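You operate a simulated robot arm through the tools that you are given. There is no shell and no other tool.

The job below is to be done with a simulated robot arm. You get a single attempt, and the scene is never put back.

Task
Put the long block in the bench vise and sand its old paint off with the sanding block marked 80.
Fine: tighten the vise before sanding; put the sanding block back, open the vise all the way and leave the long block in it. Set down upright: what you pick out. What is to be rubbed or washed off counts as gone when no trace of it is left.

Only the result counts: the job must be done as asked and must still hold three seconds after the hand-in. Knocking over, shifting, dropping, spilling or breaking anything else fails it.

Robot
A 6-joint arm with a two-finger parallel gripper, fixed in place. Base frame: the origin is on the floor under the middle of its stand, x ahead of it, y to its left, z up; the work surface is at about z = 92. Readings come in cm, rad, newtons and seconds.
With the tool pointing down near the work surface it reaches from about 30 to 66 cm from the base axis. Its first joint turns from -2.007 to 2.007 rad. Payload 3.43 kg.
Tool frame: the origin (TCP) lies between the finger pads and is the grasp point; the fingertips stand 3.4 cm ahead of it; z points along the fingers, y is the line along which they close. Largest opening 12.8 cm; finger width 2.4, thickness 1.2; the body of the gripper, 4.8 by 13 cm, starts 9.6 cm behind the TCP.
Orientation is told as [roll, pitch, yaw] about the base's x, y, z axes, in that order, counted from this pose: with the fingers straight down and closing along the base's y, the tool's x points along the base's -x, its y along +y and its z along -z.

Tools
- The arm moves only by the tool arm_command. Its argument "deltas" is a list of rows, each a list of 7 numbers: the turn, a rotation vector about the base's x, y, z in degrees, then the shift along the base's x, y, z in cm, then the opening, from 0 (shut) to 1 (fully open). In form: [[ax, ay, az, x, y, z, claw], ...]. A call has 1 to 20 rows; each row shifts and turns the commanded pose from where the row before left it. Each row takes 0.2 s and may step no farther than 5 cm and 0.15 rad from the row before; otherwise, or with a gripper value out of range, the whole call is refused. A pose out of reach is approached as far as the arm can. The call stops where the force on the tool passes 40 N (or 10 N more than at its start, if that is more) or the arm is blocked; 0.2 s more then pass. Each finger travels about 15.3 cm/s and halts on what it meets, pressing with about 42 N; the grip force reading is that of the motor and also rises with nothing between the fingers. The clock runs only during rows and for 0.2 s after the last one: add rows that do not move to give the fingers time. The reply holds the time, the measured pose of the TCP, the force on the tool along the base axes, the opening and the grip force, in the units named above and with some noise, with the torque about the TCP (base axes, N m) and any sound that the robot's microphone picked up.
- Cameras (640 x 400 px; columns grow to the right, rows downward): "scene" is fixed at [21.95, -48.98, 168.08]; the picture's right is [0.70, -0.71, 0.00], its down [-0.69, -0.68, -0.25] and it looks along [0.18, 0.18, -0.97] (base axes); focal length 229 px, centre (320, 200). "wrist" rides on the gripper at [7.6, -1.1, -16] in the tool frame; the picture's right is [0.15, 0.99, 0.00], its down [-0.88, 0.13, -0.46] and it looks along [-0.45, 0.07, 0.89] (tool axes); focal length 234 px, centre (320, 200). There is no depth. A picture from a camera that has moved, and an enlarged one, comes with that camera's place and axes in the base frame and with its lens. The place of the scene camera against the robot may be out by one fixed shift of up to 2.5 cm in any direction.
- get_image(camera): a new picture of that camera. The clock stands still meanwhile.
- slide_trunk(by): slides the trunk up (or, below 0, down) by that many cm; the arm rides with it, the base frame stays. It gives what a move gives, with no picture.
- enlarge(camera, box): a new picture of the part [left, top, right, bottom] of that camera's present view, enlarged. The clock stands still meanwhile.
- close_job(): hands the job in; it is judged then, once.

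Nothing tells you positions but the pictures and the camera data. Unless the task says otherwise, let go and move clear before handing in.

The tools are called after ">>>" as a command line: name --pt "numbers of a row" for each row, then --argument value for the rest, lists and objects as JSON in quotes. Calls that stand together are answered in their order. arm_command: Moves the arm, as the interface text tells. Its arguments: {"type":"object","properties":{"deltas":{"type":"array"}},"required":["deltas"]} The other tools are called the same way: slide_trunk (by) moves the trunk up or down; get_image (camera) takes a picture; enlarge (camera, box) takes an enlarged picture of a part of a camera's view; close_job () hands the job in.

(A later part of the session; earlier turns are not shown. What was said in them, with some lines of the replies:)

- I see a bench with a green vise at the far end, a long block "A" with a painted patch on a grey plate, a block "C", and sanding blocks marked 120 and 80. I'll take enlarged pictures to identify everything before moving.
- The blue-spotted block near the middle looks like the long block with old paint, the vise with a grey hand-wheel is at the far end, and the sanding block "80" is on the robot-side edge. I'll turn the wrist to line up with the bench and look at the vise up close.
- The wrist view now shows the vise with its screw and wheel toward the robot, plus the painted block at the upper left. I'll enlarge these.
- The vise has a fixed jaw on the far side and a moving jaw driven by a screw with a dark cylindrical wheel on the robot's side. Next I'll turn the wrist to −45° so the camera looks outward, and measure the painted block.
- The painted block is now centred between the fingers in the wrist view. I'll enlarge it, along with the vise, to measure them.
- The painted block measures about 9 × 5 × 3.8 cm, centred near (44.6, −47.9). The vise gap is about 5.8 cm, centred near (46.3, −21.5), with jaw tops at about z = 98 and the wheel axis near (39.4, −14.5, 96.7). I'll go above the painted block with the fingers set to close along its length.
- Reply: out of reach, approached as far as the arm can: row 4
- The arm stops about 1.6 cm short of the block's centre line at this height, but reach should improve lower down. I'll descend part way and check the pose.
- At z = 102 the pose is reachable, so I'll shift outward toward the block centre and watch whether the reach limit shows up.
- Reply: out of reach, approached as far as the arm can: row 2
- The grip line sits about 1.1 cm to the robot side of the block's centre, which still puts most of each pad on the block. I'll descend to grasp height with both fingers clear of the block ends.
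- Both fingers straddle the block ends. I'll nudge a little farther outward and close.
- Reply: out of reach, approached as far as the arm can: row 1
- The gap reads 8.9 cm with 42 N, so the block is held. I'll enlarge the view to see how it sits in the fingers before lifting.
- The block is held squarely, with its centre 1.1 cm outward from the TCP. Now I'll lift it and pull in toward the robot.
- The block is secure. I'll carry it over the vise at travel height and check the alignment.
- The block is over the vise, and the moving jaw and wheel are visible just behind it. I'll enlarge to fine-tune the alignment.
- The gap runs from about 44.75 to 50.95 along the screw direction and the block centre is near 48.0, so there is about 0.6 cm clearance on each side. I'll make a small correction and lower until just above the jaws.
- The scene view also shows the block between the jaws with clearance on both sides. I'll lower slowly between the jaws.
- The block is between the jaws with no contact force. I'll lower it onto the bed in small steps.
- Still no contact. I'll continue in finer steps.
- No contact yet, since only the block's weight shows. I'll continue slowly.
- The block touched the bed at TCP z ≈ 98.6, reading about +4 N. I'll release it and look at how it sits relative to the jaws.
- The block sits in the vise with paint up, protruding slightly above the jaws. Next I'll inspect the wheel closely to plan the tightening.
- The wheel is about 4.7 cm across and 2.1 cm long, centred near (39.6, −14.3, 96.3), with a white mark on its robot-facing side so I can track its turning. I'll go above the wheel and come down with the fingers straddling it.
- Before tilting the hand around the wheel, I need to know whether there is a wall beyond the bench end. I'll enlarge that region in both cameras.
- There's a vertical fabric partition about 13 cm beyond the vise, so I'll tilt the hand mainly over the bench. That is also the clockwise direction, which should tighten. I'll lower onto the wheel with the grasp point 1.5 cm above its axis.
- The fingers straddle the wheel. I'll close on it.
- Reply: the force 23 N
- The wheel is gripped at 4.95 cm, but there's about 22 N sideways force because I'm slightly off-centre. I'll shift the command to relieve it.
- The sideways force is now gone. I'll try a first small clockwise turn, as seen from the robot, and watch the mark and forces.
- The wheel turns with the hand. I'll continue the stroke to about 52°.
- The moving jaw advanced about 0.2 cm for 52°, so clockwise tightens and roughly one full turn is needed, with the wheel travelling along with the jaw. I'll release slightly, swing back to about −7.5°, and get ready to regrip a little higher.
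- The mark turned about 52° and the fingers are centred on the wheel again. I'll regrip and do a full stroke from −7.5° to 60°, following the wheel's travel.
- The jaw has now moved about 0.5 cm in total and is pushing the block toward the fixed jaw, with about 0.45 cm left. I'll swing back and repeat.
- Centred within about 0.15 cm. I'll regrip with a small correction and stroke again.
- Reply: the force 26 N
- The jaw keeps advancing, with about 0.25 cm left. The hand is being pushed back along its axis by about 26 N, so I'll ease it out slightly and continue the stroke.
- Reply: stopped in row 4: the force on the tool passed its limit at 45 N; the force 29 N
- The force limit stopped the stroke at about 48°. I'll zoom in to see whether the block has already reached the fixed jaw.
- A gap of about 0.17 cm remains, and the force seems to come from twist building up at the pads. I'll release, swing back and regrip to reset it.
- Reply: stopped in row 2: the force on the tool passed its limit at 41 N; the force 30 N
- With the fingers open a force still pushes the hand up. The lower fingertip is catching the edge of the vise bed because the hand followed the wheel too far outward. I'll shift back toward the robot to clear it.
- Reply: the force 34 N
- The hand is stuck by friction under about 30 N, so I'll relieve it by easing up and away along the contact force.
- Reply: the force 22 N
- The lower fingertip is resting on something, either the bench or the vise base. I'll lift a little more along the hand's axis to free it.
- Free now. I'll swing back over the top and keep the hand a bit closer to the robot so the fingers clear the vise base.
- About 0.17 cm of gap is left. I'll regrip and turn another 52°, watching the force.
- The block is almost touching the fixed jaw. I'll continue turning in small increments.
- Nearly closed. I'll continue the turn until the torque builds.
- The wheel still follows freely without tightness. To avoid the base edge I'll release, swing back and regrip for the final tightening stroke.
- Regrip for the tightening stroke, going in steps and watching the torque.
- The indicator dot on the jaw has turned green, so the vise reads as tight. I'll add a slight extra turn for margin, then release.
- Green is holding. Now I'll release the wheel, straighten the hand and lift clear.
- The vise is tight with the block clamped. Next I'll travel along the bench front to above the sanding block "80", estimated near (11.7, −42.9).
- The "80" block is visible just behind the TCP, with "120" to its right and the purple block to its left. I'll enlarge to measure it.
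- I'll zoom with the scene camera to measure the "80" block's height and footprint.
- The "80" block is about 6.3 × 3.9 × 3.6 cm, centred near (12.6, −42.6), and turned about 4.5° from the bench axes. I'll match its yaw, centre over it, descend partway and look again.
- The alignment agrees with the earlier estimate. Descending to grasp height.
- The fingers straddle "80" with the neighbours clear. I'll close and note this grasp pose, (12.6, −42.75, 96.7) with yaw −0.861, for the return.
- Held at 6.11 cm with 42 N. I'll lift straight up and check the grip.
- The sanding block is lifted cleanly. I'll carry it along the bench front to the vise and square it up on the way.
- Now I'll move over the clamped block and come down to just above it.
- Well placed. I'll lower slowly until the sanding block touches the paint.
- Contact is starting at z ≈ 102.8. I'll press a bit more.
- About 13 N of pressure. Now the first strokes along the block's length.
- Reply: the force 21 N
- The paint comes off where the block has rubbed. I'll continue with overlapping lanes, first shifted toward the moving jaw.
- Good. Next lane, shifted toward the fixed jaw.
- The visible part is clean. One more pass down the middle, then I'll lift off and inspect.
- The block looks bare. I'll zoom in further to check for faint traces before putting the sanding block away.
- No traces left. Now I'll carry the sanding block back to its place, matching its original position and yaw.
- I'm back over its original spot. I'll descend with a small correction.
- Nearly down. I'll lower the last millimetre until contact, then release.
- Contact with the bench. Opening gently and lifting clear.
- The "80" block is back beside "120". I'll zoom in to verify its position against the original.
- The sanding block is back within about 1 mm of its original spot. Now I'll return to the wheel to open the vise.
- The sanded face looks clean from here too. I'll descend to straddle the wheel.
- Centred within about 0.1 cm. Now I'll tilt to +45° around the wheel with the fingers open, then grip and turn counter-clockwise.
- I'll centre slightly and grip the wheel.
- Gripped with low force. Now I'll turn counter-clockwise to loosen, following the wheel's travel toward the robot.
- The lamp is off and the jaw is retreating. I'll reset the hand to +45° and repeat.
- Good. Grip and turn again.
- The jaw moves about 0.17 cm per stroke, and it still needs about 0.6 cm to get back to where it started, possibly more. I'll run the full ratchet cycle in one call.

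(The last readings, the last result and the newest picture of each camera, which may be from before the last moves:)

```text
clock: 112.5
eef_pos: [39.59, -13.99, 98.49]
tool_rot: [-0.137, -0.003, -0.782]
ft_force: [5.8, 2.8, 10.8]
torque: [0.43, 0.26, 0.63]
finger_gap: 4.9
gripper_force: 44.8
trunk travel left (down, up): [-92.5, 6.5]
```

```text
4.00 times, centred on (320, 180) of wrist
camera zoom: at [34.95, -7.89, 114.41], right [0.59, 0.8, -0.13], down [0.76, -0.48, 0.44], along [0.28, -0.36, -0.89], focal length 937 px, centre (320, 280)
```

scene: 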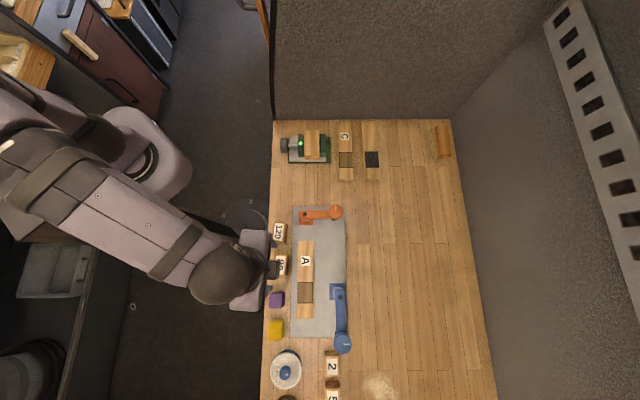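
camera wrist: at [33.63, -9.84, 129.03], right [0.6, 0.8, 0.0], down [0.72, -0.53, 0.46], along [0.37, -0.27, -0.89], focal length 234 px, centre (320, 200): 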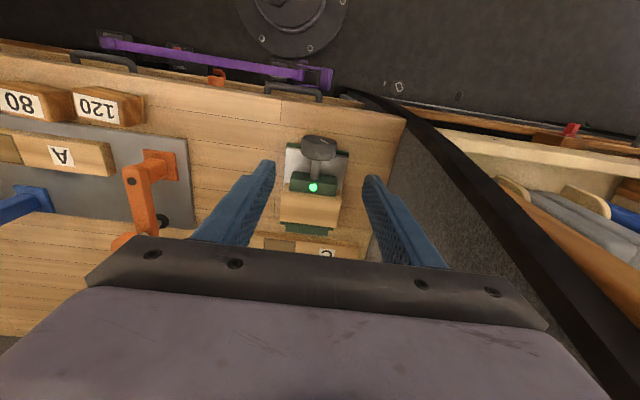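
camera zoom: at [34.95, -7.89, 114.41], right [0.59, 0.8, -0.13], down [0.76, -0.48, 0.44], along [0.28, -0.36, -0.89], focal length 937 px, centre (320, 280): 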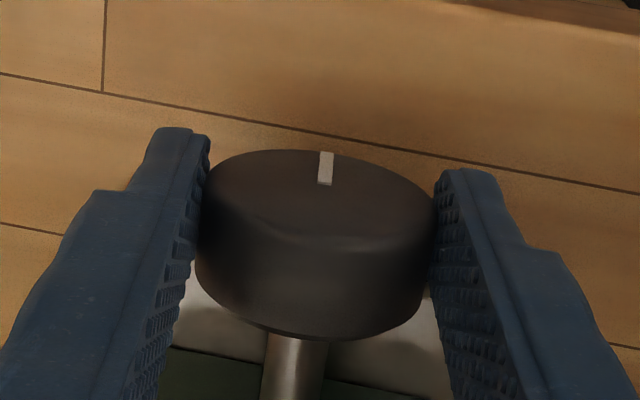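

The jaw is retreating steadily, about 0.27 cm this time. Repeating the cycle.

>>> arm_command --pt "0 0 0 0 0 0 0.42" --pt "0 0 0 0 0 0 0.48" --pt "5.303 -5.303 0 -0.194 -0.194 0.018 0.49" --pt "5.303 -5.303 0 -0.194 -0.194 -0.018 0.49" --pt "5.303 -5.303 0 -0.191 -0.191 -0.054 0.49" --pt "5.303 -5.303 0 -0.184 -0.184 -0.088 0.48" --pt "5.303 -5.303 0 -0.174 -0.174 -0.121 0.47" --pt "5.303 -5.303 0 -0.161 -0.161 -0.153 0.46" --pt "5.303 -5.303 0 -0.146 -0.146 -0.181 0.46" --pt "0 0 0 0 0 0 0.42" --pt "0 0 0 0 0 0 0.28" --pt "0 0 0 0 0 0 0.28" --pt "-5.303 5.303 0 0.126 0.166 0.181 0.28" --pt "-5.303 5.303 0 0.141 0.181 0.153 0.28" --pt "-5.303 5.303 0 0.154 0.194 0.121 0.28" --pt "-5.303 5.303 0 0.164 0.204 0.088 0.28" --pt "-5.303 5.303 0 0.171 0.211 0.054 0.28" --pt "-5.303 5.303 0 0.174 0.214 0.018 0.28" --pt "-5.303 5.303 0 0.174 0.214 -0.018 0.28" --pt "0 0 0 0 0 0 0.28"

>>> enlarge --camera "scene" --box '[276, 126, 336, 166]'

>>> enlarge --camera "wrist" --box '[250, 130, 390, 230]'

```text
clock: 116.7
eef_pos: [39.45, -13.95, 98.5]
tool_rot: [-0.134, -0.003, -0.784]
ft_force: [3.8, 0.0, 9.6]
torque: [0.19, 0.18, 0.64]
finger_gap: 4.9
gripper_force: 44.7
trunk travel left (down, up): [-92.5, 6.5]
```

```text
10.00 times, centred on (306, 146) of scene
camera zoom: at [21.95, -48.98, 168.08], right [0.7, -0.71, 0.0], down [-0.69, -0.68, -0.25], along [0.18, 0.18, -0.97], focal length 2290 px, centre (460, 740)
```

zoom: 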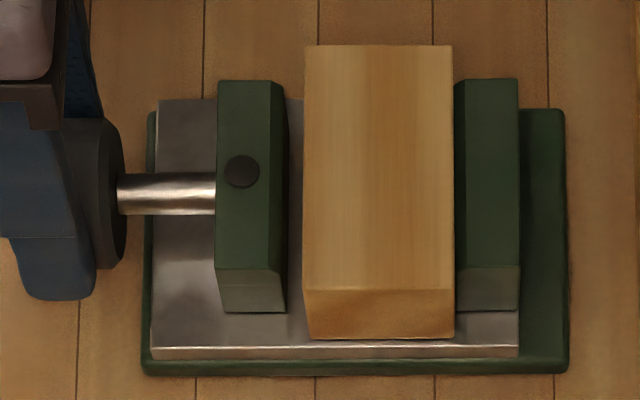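

```text
4.00 times, centred on (320, 180) of wrist
camera zoom: at [34.83, -7.77, 114.41], right [0.59, 0.8, -0.13], down [0.76, -0.48, 0.44], along [0.28, -0.36, -0.89], focal length 937 px, centre (320, 280)
```

zoom: 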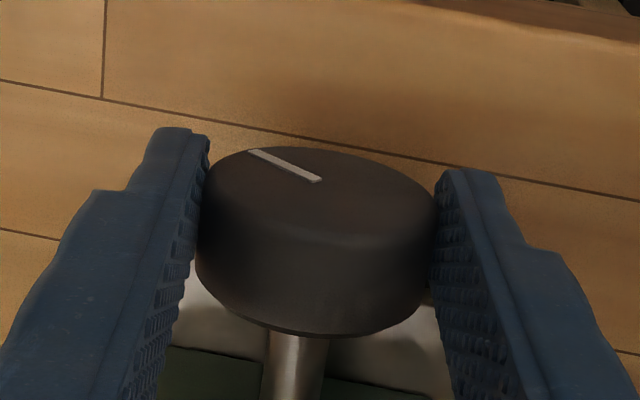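

The jaw is almost back to its starting position. Another cycle, now watching for the end stop.

>>> arm_command --pt "0 0 0 0 0 0 0.42" --pt "0 0 0 0 0 0 0.48" --pt "5.303 -5.303 0 -0.194 -0.194 0.018 0.49" --pt "5.303 -5.303 0 -0.194 -0.194 -0.018 0.49" --pt "5.303 -5.303 0 -0.191 -0.191 -0.054 0.49" --pt "5.303 -5.303 0 -0.184 -0.184 -0.088 0.48" --pt "5.303 -5.303 0 -0.174 -0.174 -0.121 0.47" --pt "5.303 -5.303 0 -0.161 -0.161 -0.153 0.46" --pt "5.303 -5.303 0 -0.146 -0.146 -0.181 0.46" --pt "0 0 0 0 0 0 0.42" --pt "0 0 0 0 0 0 0.28" --pt "0 0 0 0 0 0 0.28" --pt "-5.303 5.303 0 0.126 0.166 0.181 0.28" --pt "-5.303 5.303 0 0.141 0.181 0.153 0.28" --pt "-5.303 5.303 0 0.154 0.194 0.121 0.28" --pt "0 0 0 0 0 0 0.28"

>>> enlarge --camera "scene" --box '[276, 126, 336, 166]'

>>> enlarge --camera "wrist" --box '[250, 130, 390, 230]'

```text
clock: 120.1
eef_pos: [38.64, -14.66, 98.24]
tool_rot: [0.39, -0.003, -0.783]
ft_force: [1.3, -2.9, 2.9]
torque: [-0.24, -0.25, 0.13]
finger_gap: 4.83
gripper_force: 44.9
trunk travel left (down, up): [-92.5, 6.5]
```

```text
10.00 times, centred on (306, 146) of scene
camera zoom: at [21.95, -48.98, 168.08], right [0.7, -0.71, 0.0], down [-0.69, -0.68, -0.25], along [0.18, 0.18, -0.97], focal length 2290 px, centre (460, 740)
```

zoom: 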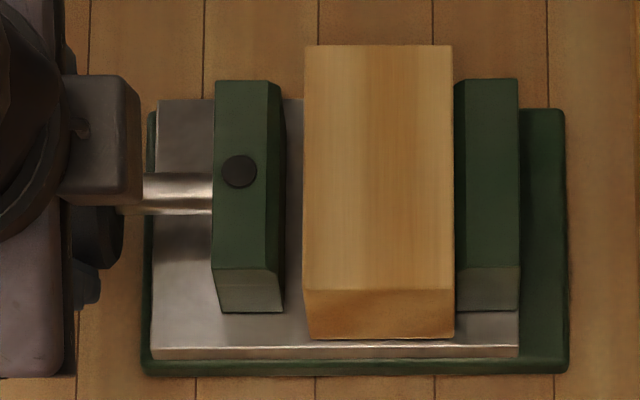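

```text
4.00 times, centred on (320, 180) of wrist
camera zoom: at [28.24, -14.26, 112.61], right [0.54, 0.75, 0.37], down [0.59, -0.66, 0.47], along [0.6, -0.04, -0.8], focal length 937 px, centre (320, 280)
```

zoom: 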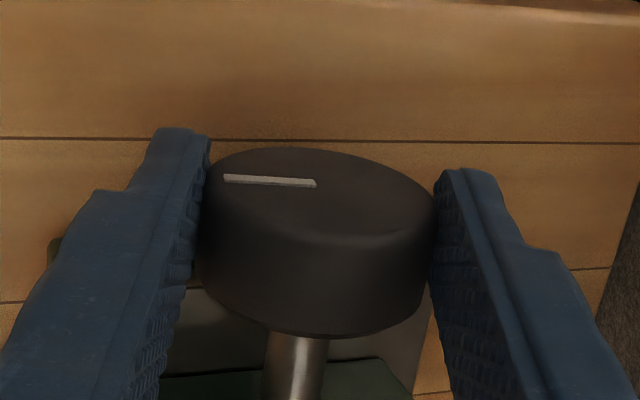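

The jaw is at its original position and the wheel still turns freely. I'll continue to see whether it opens further.

>>> arm_command --pt "-5.303 5.303 0 0.164 0.204 0.088 0.28" --pt "-5.303 5.303 0 0.171 0.211 0.054 0.28" --pt "0 0 0 0 0 0 0.28"

>>> arm_command --pt "-5.303 5.303 0 0.174 0.214 0.018 0.28" --pt "-5.303 5.303 0 0.174 0.214 -0.018 0.28" --pt "0 0 0 0 0 0 0.28"

>>> enlarge --camera "scene" --box '[276, 126, 336, 166]'

>>> enlarge --camera "wrist" --box '[250, 130, 390, 230]'

```text
clock: 120.9
eef_pos: [38.98, -14.18, 98.45]
tool_rot: [0.128, -0.002, -0.783]
ft_force: [2.8, -0.4, 1.4]
torque: [0.61, -0.68, 0.22]
finger_gap: 4.86
gripper_force: 44.7
trunk travel left (down, up): [-92.5, 6.5]
```

```text
clock: 121.7
eef_pos: [39.25, -13.66, 98.29]
tool_rot: [-0.137, 0.0, -0.783]
ft_force: [2.9, 1.7, -3.3]
torque: [0.67, -0.21, 0.15]
finger_gap: 4.86
gripper_force: 44.7
trunk travel left (down, up): [-92.5, 6.5]
```

```text
10.00 times, centred on (306, 146) of scene
camera zoom: at [21.95, -48.98, 168.08], right [0.7, -0.71, 0.0], down [-0.69, -0.68, -0.25], along [0.18, 0.18, -0.97], focal length 2290 px, centre (460, 740)
```

zoom: 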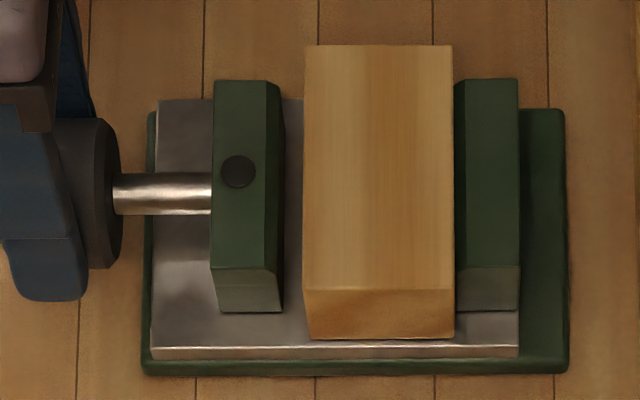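

```text
4.00 times, centred on (320, 180) of wrist
camera zoom: at [34.7, -7.6, 114.31], right [0.59, 0.8, -0.13], down [0.76, -0.49, 0.43], along [0.28, -0.36, -0.89], focal length 937 px, centre (320, 280)
```

zoom: 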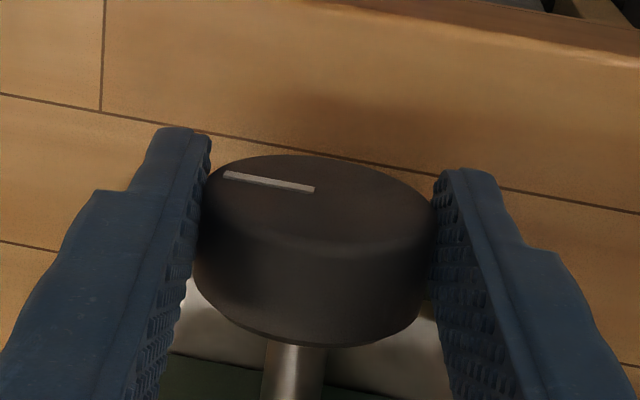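

Resistance appeared at about 0.9 N·m and the jaw stopped moving at its starting position, so this looks like the fully open stop. I'll release, straighten and lift to compare with the first view of the wheel.

>>> arm_command --pt "0 0 0 0 0 0 0.42" --pt "0 0 0 0 0 0 0.5" --pt "5.303 -5.303 0 -0.194 -0.194 0.018 0.52" --pt "0 0 0 0 0 1 0.55" --pt "0 0 0 0.1 -0.1 2 0.6" --pt "0 0 0 0.1 -0.1 1.8 0.62" --pt "0 0 0 0 0 0 0.62"

>>> enlarge --camera "wrist" --box '[250, 130, 390, 230]'

>>> enlarge --camera "scene" --box '[270, 110, 350, 170]'

```text
clock: 123.3
eef_pos: [39.38, -14.2, 103.3]
tool_rot: [-0.002, -0.003, -0.786]
ft_force: [0.3, 0.1, 0.9]
torque: [0.05, 0.05, 0.0]
finger_gap: 7.91
gripper_force: 0.0
trunk travel left (down, up): [-92.5, 6.5]
```

```text
4.00 times, centred on (320, 180) of wrist
camera zoom: at [33.16, -9.56, 119.25], right [0.6, 0.8, 0.0], down [0.72, -0.53, 0.46], along [0.37, -0.27, -0.89], focal length 937 px, centre (320, 280)
```

zoom: 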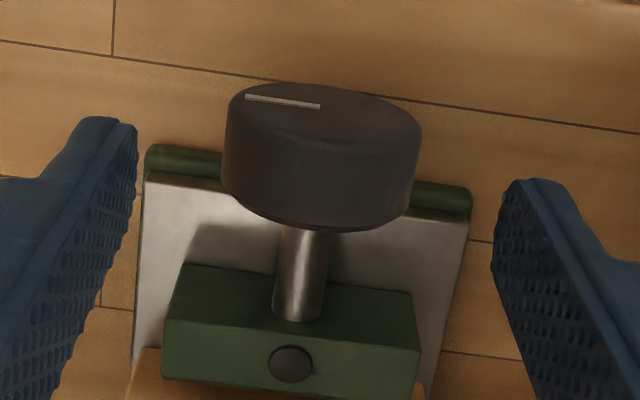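

```text
6.67 times, centred on (310, 140) of scene
camera zoom: at [21.95, -48.98, 168.08], right [0.7, -0.71, 0.0], down [-0.69, -0.68, -0.25], along [0.18, 0.18, -0.97], focal length 1526 px, centre (387, 600)
```

zoom: 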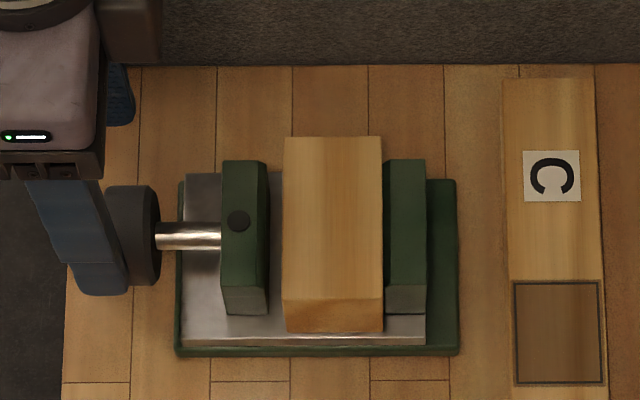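

The mark and jaw are back exactly as they were at the start. To confirm it's the hard stop, I'll regrip and try one more short turn.

>>> arm_command --pt "0 0 0 0.21 -0.07 -1.5 0.55" --pt "0 0 0 0 0 -1.8 0.52" --pt "0 0 0 0 0 -1.5 0.5" --pt "5.303 -5.303 0 -0.194 -0.194 -0.018 0.5" --pt "5.303 -5.303 0 -0.191 -0.191 -0.054 0.5" --pt "5.303 -5.303 0 -0.184 -0.184 -0.088 0.48" --pt "0 0 0 0 0 0 0.42" --pt "0 0 0 0 0 0 0.28" --pt "0 0 0 0 0 0 0.28" --pt "0 0 0 0 0 0 0.28"

>>> enlarge --camera "wrist" --box '[250, 130, 390, 230]'

>>> arm_command --pt "-5.303 5.303 0 0.184 0.184 0.088 0.28" --pt "-5.303 5.303 0 0.191 0.191 0.054 0.28" --pt "0 0 0 0 0 0 0.28"

>>> enlarge --camera "wrist" --box '[250, 130, 390, 230]'

>>> enlarge --camera "scene" --box '[276, 126, 336, 166]'

```text
clock: 125.5
eef_pos: [38.85, -14.92, 98.25]
tool_rot: [0.392, 0.0, -0.785]
ft_force: [-3.3, -3.3, -0.7]
torque: [-0.36, -0.29, -0.42]
finger_gap: 4.9
gripper_force: 44.9
trunk travel left (down, up): [-92.5, 6.5]
```

```text
4.00 times, centred on (320, 180) of wrist
camera zoom: at [28.49, -14.52, 112.6], right [0.54, 0.75, 0.38], down [0.58, -0.66, 0.47], along [0.6, -0.04, -0.8], focal length 937 px, centre (320, 280)
```

zoom: 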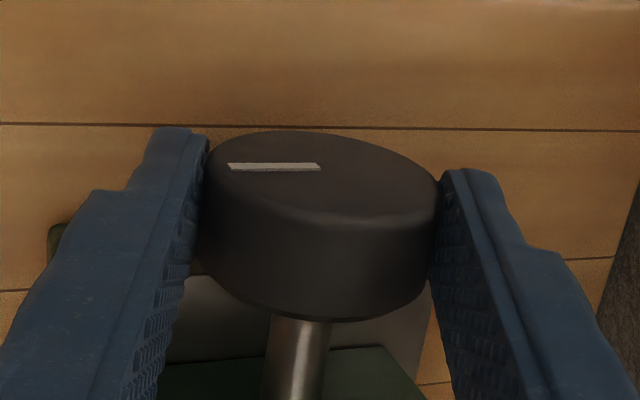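

```text
clock: 126.3
eef_pos: [39.13, -14.46, 98.31]
tool_rot: [0.127, 0.003, -0.785]
ft_force: [-3.9, -3.0, -7.9]
torque: [0.7, -0.39, 0.19]
finger_gap: 4.89
gripper_force: 45.1
trunk travel left (down, up): [-92.5, 6.5]
```

```text
4.00 times, centred on (320, 180) of wrist
camera zoom: at [31.69, -11.33, 114.08], right [0.59, 0.8, 0.13], down [0.67, -0.57, 0.47], along [0.45, -0.19, -0.88], focal length 937 px, centre (320, 280)
```

zoom: 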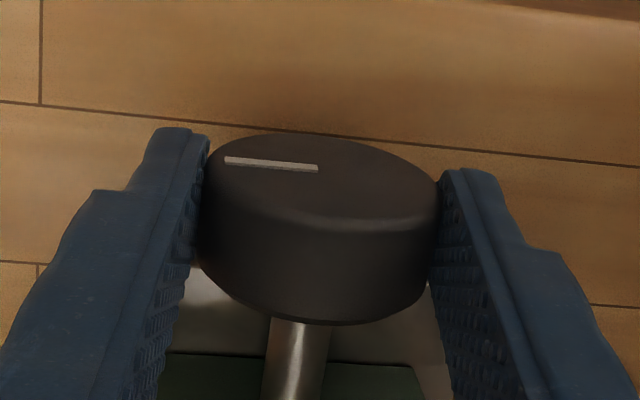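

```text
10.00 times, centred on (306, 146) of scene
camera zoom: at [21.95, -48.98, 168.08], right [0.7, -0.71, 0.0], down [-0.69, -0.68, -0.25], along [0.18, 0.18, -0.97], focal length 2290 px, centre (460, 740)
```

zoom: 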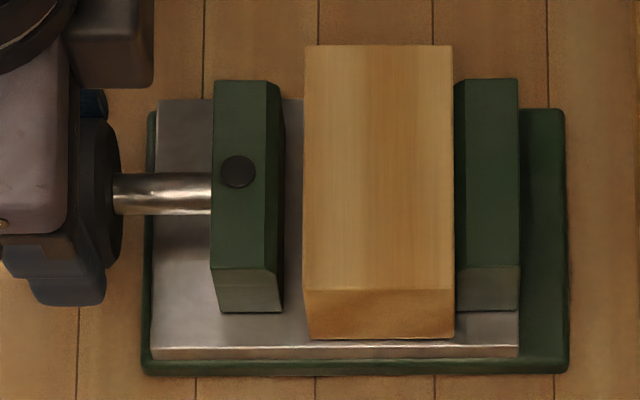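

The jaw doesn't move and the wheel slips under resistance, so it is fully open. I'll release, straighten and lift clear.

>>> arm_command --pt "0 0 0 0 0 0 0.42" --pt "0 0 0 0 0 0 0.5" --pt "-5.303 5.303 0 0.194 0.194 0.02 0.52" --pt "0 0 0 0 0 1 0.55" --pt "0 0 0 0 0 3 0.6" --pt "0 0 0 0 0 4 0.6" --pt "0 0 0 0 0 4 0.6" --pt "0 0 0 -1 1 3 0.6" --pt "0 0 0 0 0 0 0.6"

>>> get_image --camera "wrist"

>>> enlarge --camera "wrist" --box '[260, 110, 380, 240]'

>>> get_image --camera "scene"

>>> enlarge --camera "scene" --box '[276, 126, 336, 166]'

```text
clock: 128.3
eef_pos: [38.62, -13.21, 113.42]
tool_rot: [-0.005, 0.0, -0.786]
ft_force: [0.3, 0.4, 0.0]
torque: [0.02, 0.01, 0.02]
finger_gap: 7.68
gripper_force: 0.2
trunk travel left (down, up): [-92.5, 6.5]
```

```text
taken
camera wrist: at [32.55, -8.59, 129.36], right [0.6, 0.8, 0.0], down [0.72, -0.53, 0.46], along [0.36, -0.27, -0.89], focal length 234 px, centre (320, 200)
```

wrist: 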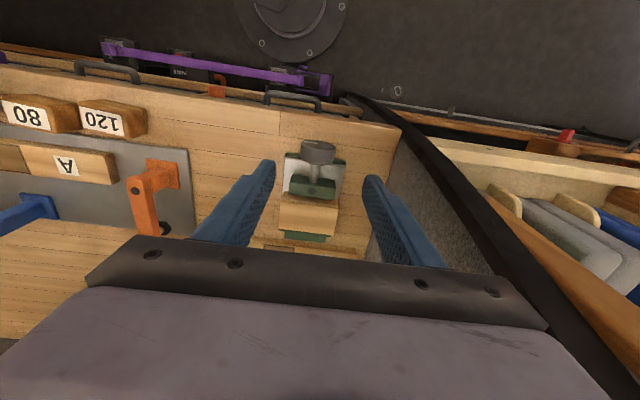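

```text
3.08 times, centred on (320, 175) of wrist
camera zoom: at [32.55, -8.59, 129.36], right [0.6, 0.8, 0.0], down [0.72, -0.53, 0.46], along [0.36, -0.27, -0.89], focal length 720 px, centre (320, 277)
```

zoom: 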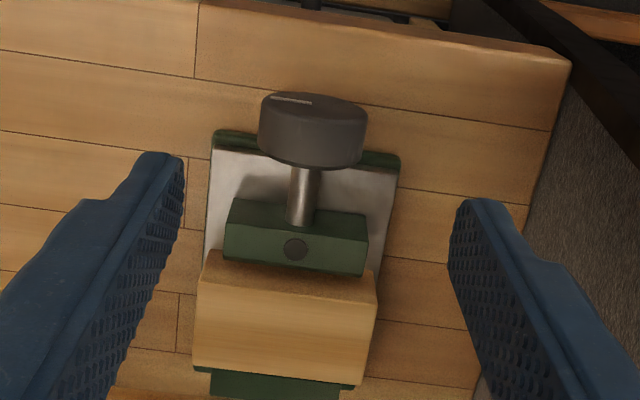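

```text
taken
```

scene: 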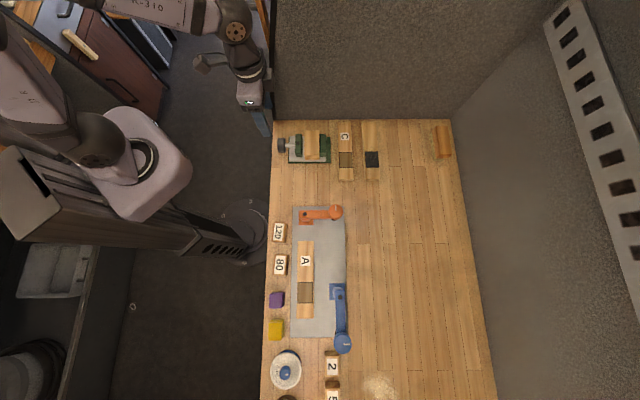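

```text
10.00 times, centred on (306, 146) of scene
camera zoom: at [21.95, -48.98, 168.08], right [0.7, -0.71, 0.0], down [-0.69, -0.68, -0.25], along [0.18, 0.18, -0.97], focal length 2290 px, centre (460, 740)
```

zoom: 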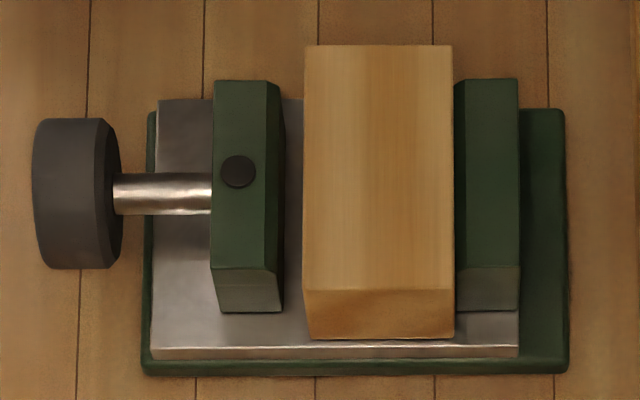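

Everything looks in order. One last comparison of the sanding block and its neighbours with the initial view.

>>> enlarge --camera "scene" --box '[260, 195, 400, 285]'

>>> enlarge --camera "scene" --box '[250, 280, 420, 400]'

>>> enlarge --camera "scene" --box '[260, 110, 400, 200]'

```text
4.44 times, centred on (330, 240) of scene
camera zoom: at [21.95, -48.98, 168.08], right [0.7, -0.71, 0.0], down [-0.69, -0.68, -0.25], along [0.18, 0.18, -0.97], focal length 1018 px, centre (276, 22)
```

zoom: 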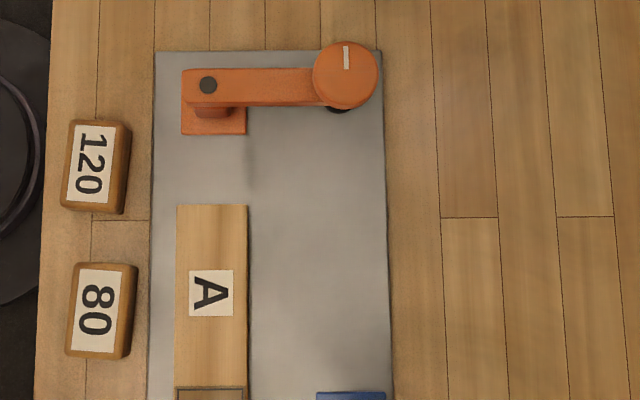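

```text
3.33 times, centred on (335, 340) of scene
camera zoom: at [21.95, -48.98, 168.08], right [0.7, -0.71, 0.0], down [-0.69, -0.68, -0.25], along [0.18, 0.18, -0.97], focal length 763 px, centre (270, -267)
```

zoom: 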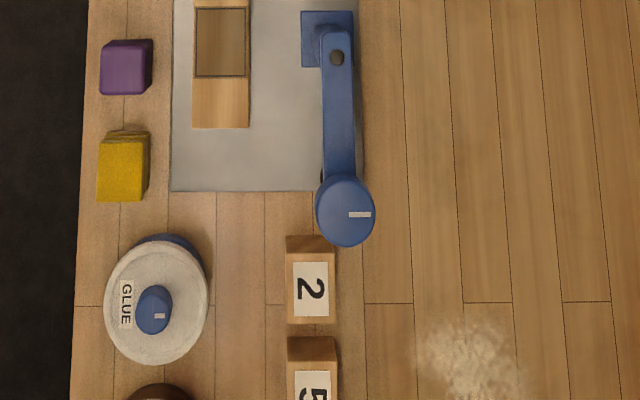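

```text
4.44 times, centred on (330, 155) of scene
camera zoom: at [21.95, -48.98, 168.08], right [0.7, -0.71, 0.0], down [-0.69, -0.68, -0.25], along [0.18, 0.18, -0.97], focal length 1018 px, centre (276, 400)
```

zoom: 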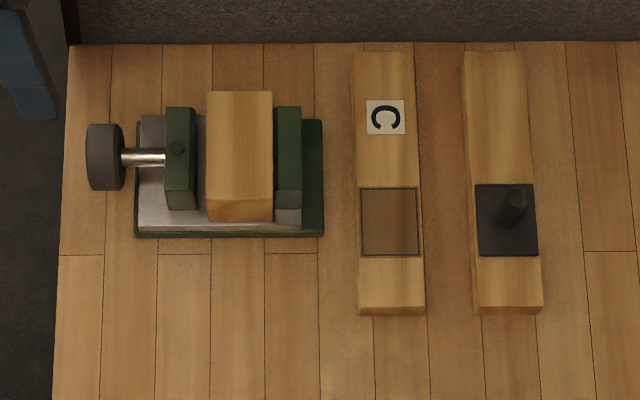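

The long block stands bare in the fully open vise, and "80" is back upright at its spot to within about 2 mm. Nothing else has moved, and the hand is empty and clear, so I'm handing the job in.

>>> close_job

```text
The job is handed in.
```

I sanded the long block bare with the sanding block marked 80 and handed the job in. I haven't been told whether it passed.

- **Long block:** it was clamped until the lamp on the vise jaw turned green, then sanded. I saw no paint on the sanded face in close-ups from either camera. The sides I could see had no paint, but the far side and the far end were never in view.
- **Sanding block 80:** it is back upright at its original spot, within about 2 mm.
- **Vise:** it is fully open. The jaw came back to where it started, and one more turn hit a hard stop without moving it. The long block is still in it.
- **Everything else:** nothing else shows any movement compared with the first pictures. While tightening, a fingertip pressed against something by the vise, probably its base, with about 45 N. I saw no sign that anything shifted.
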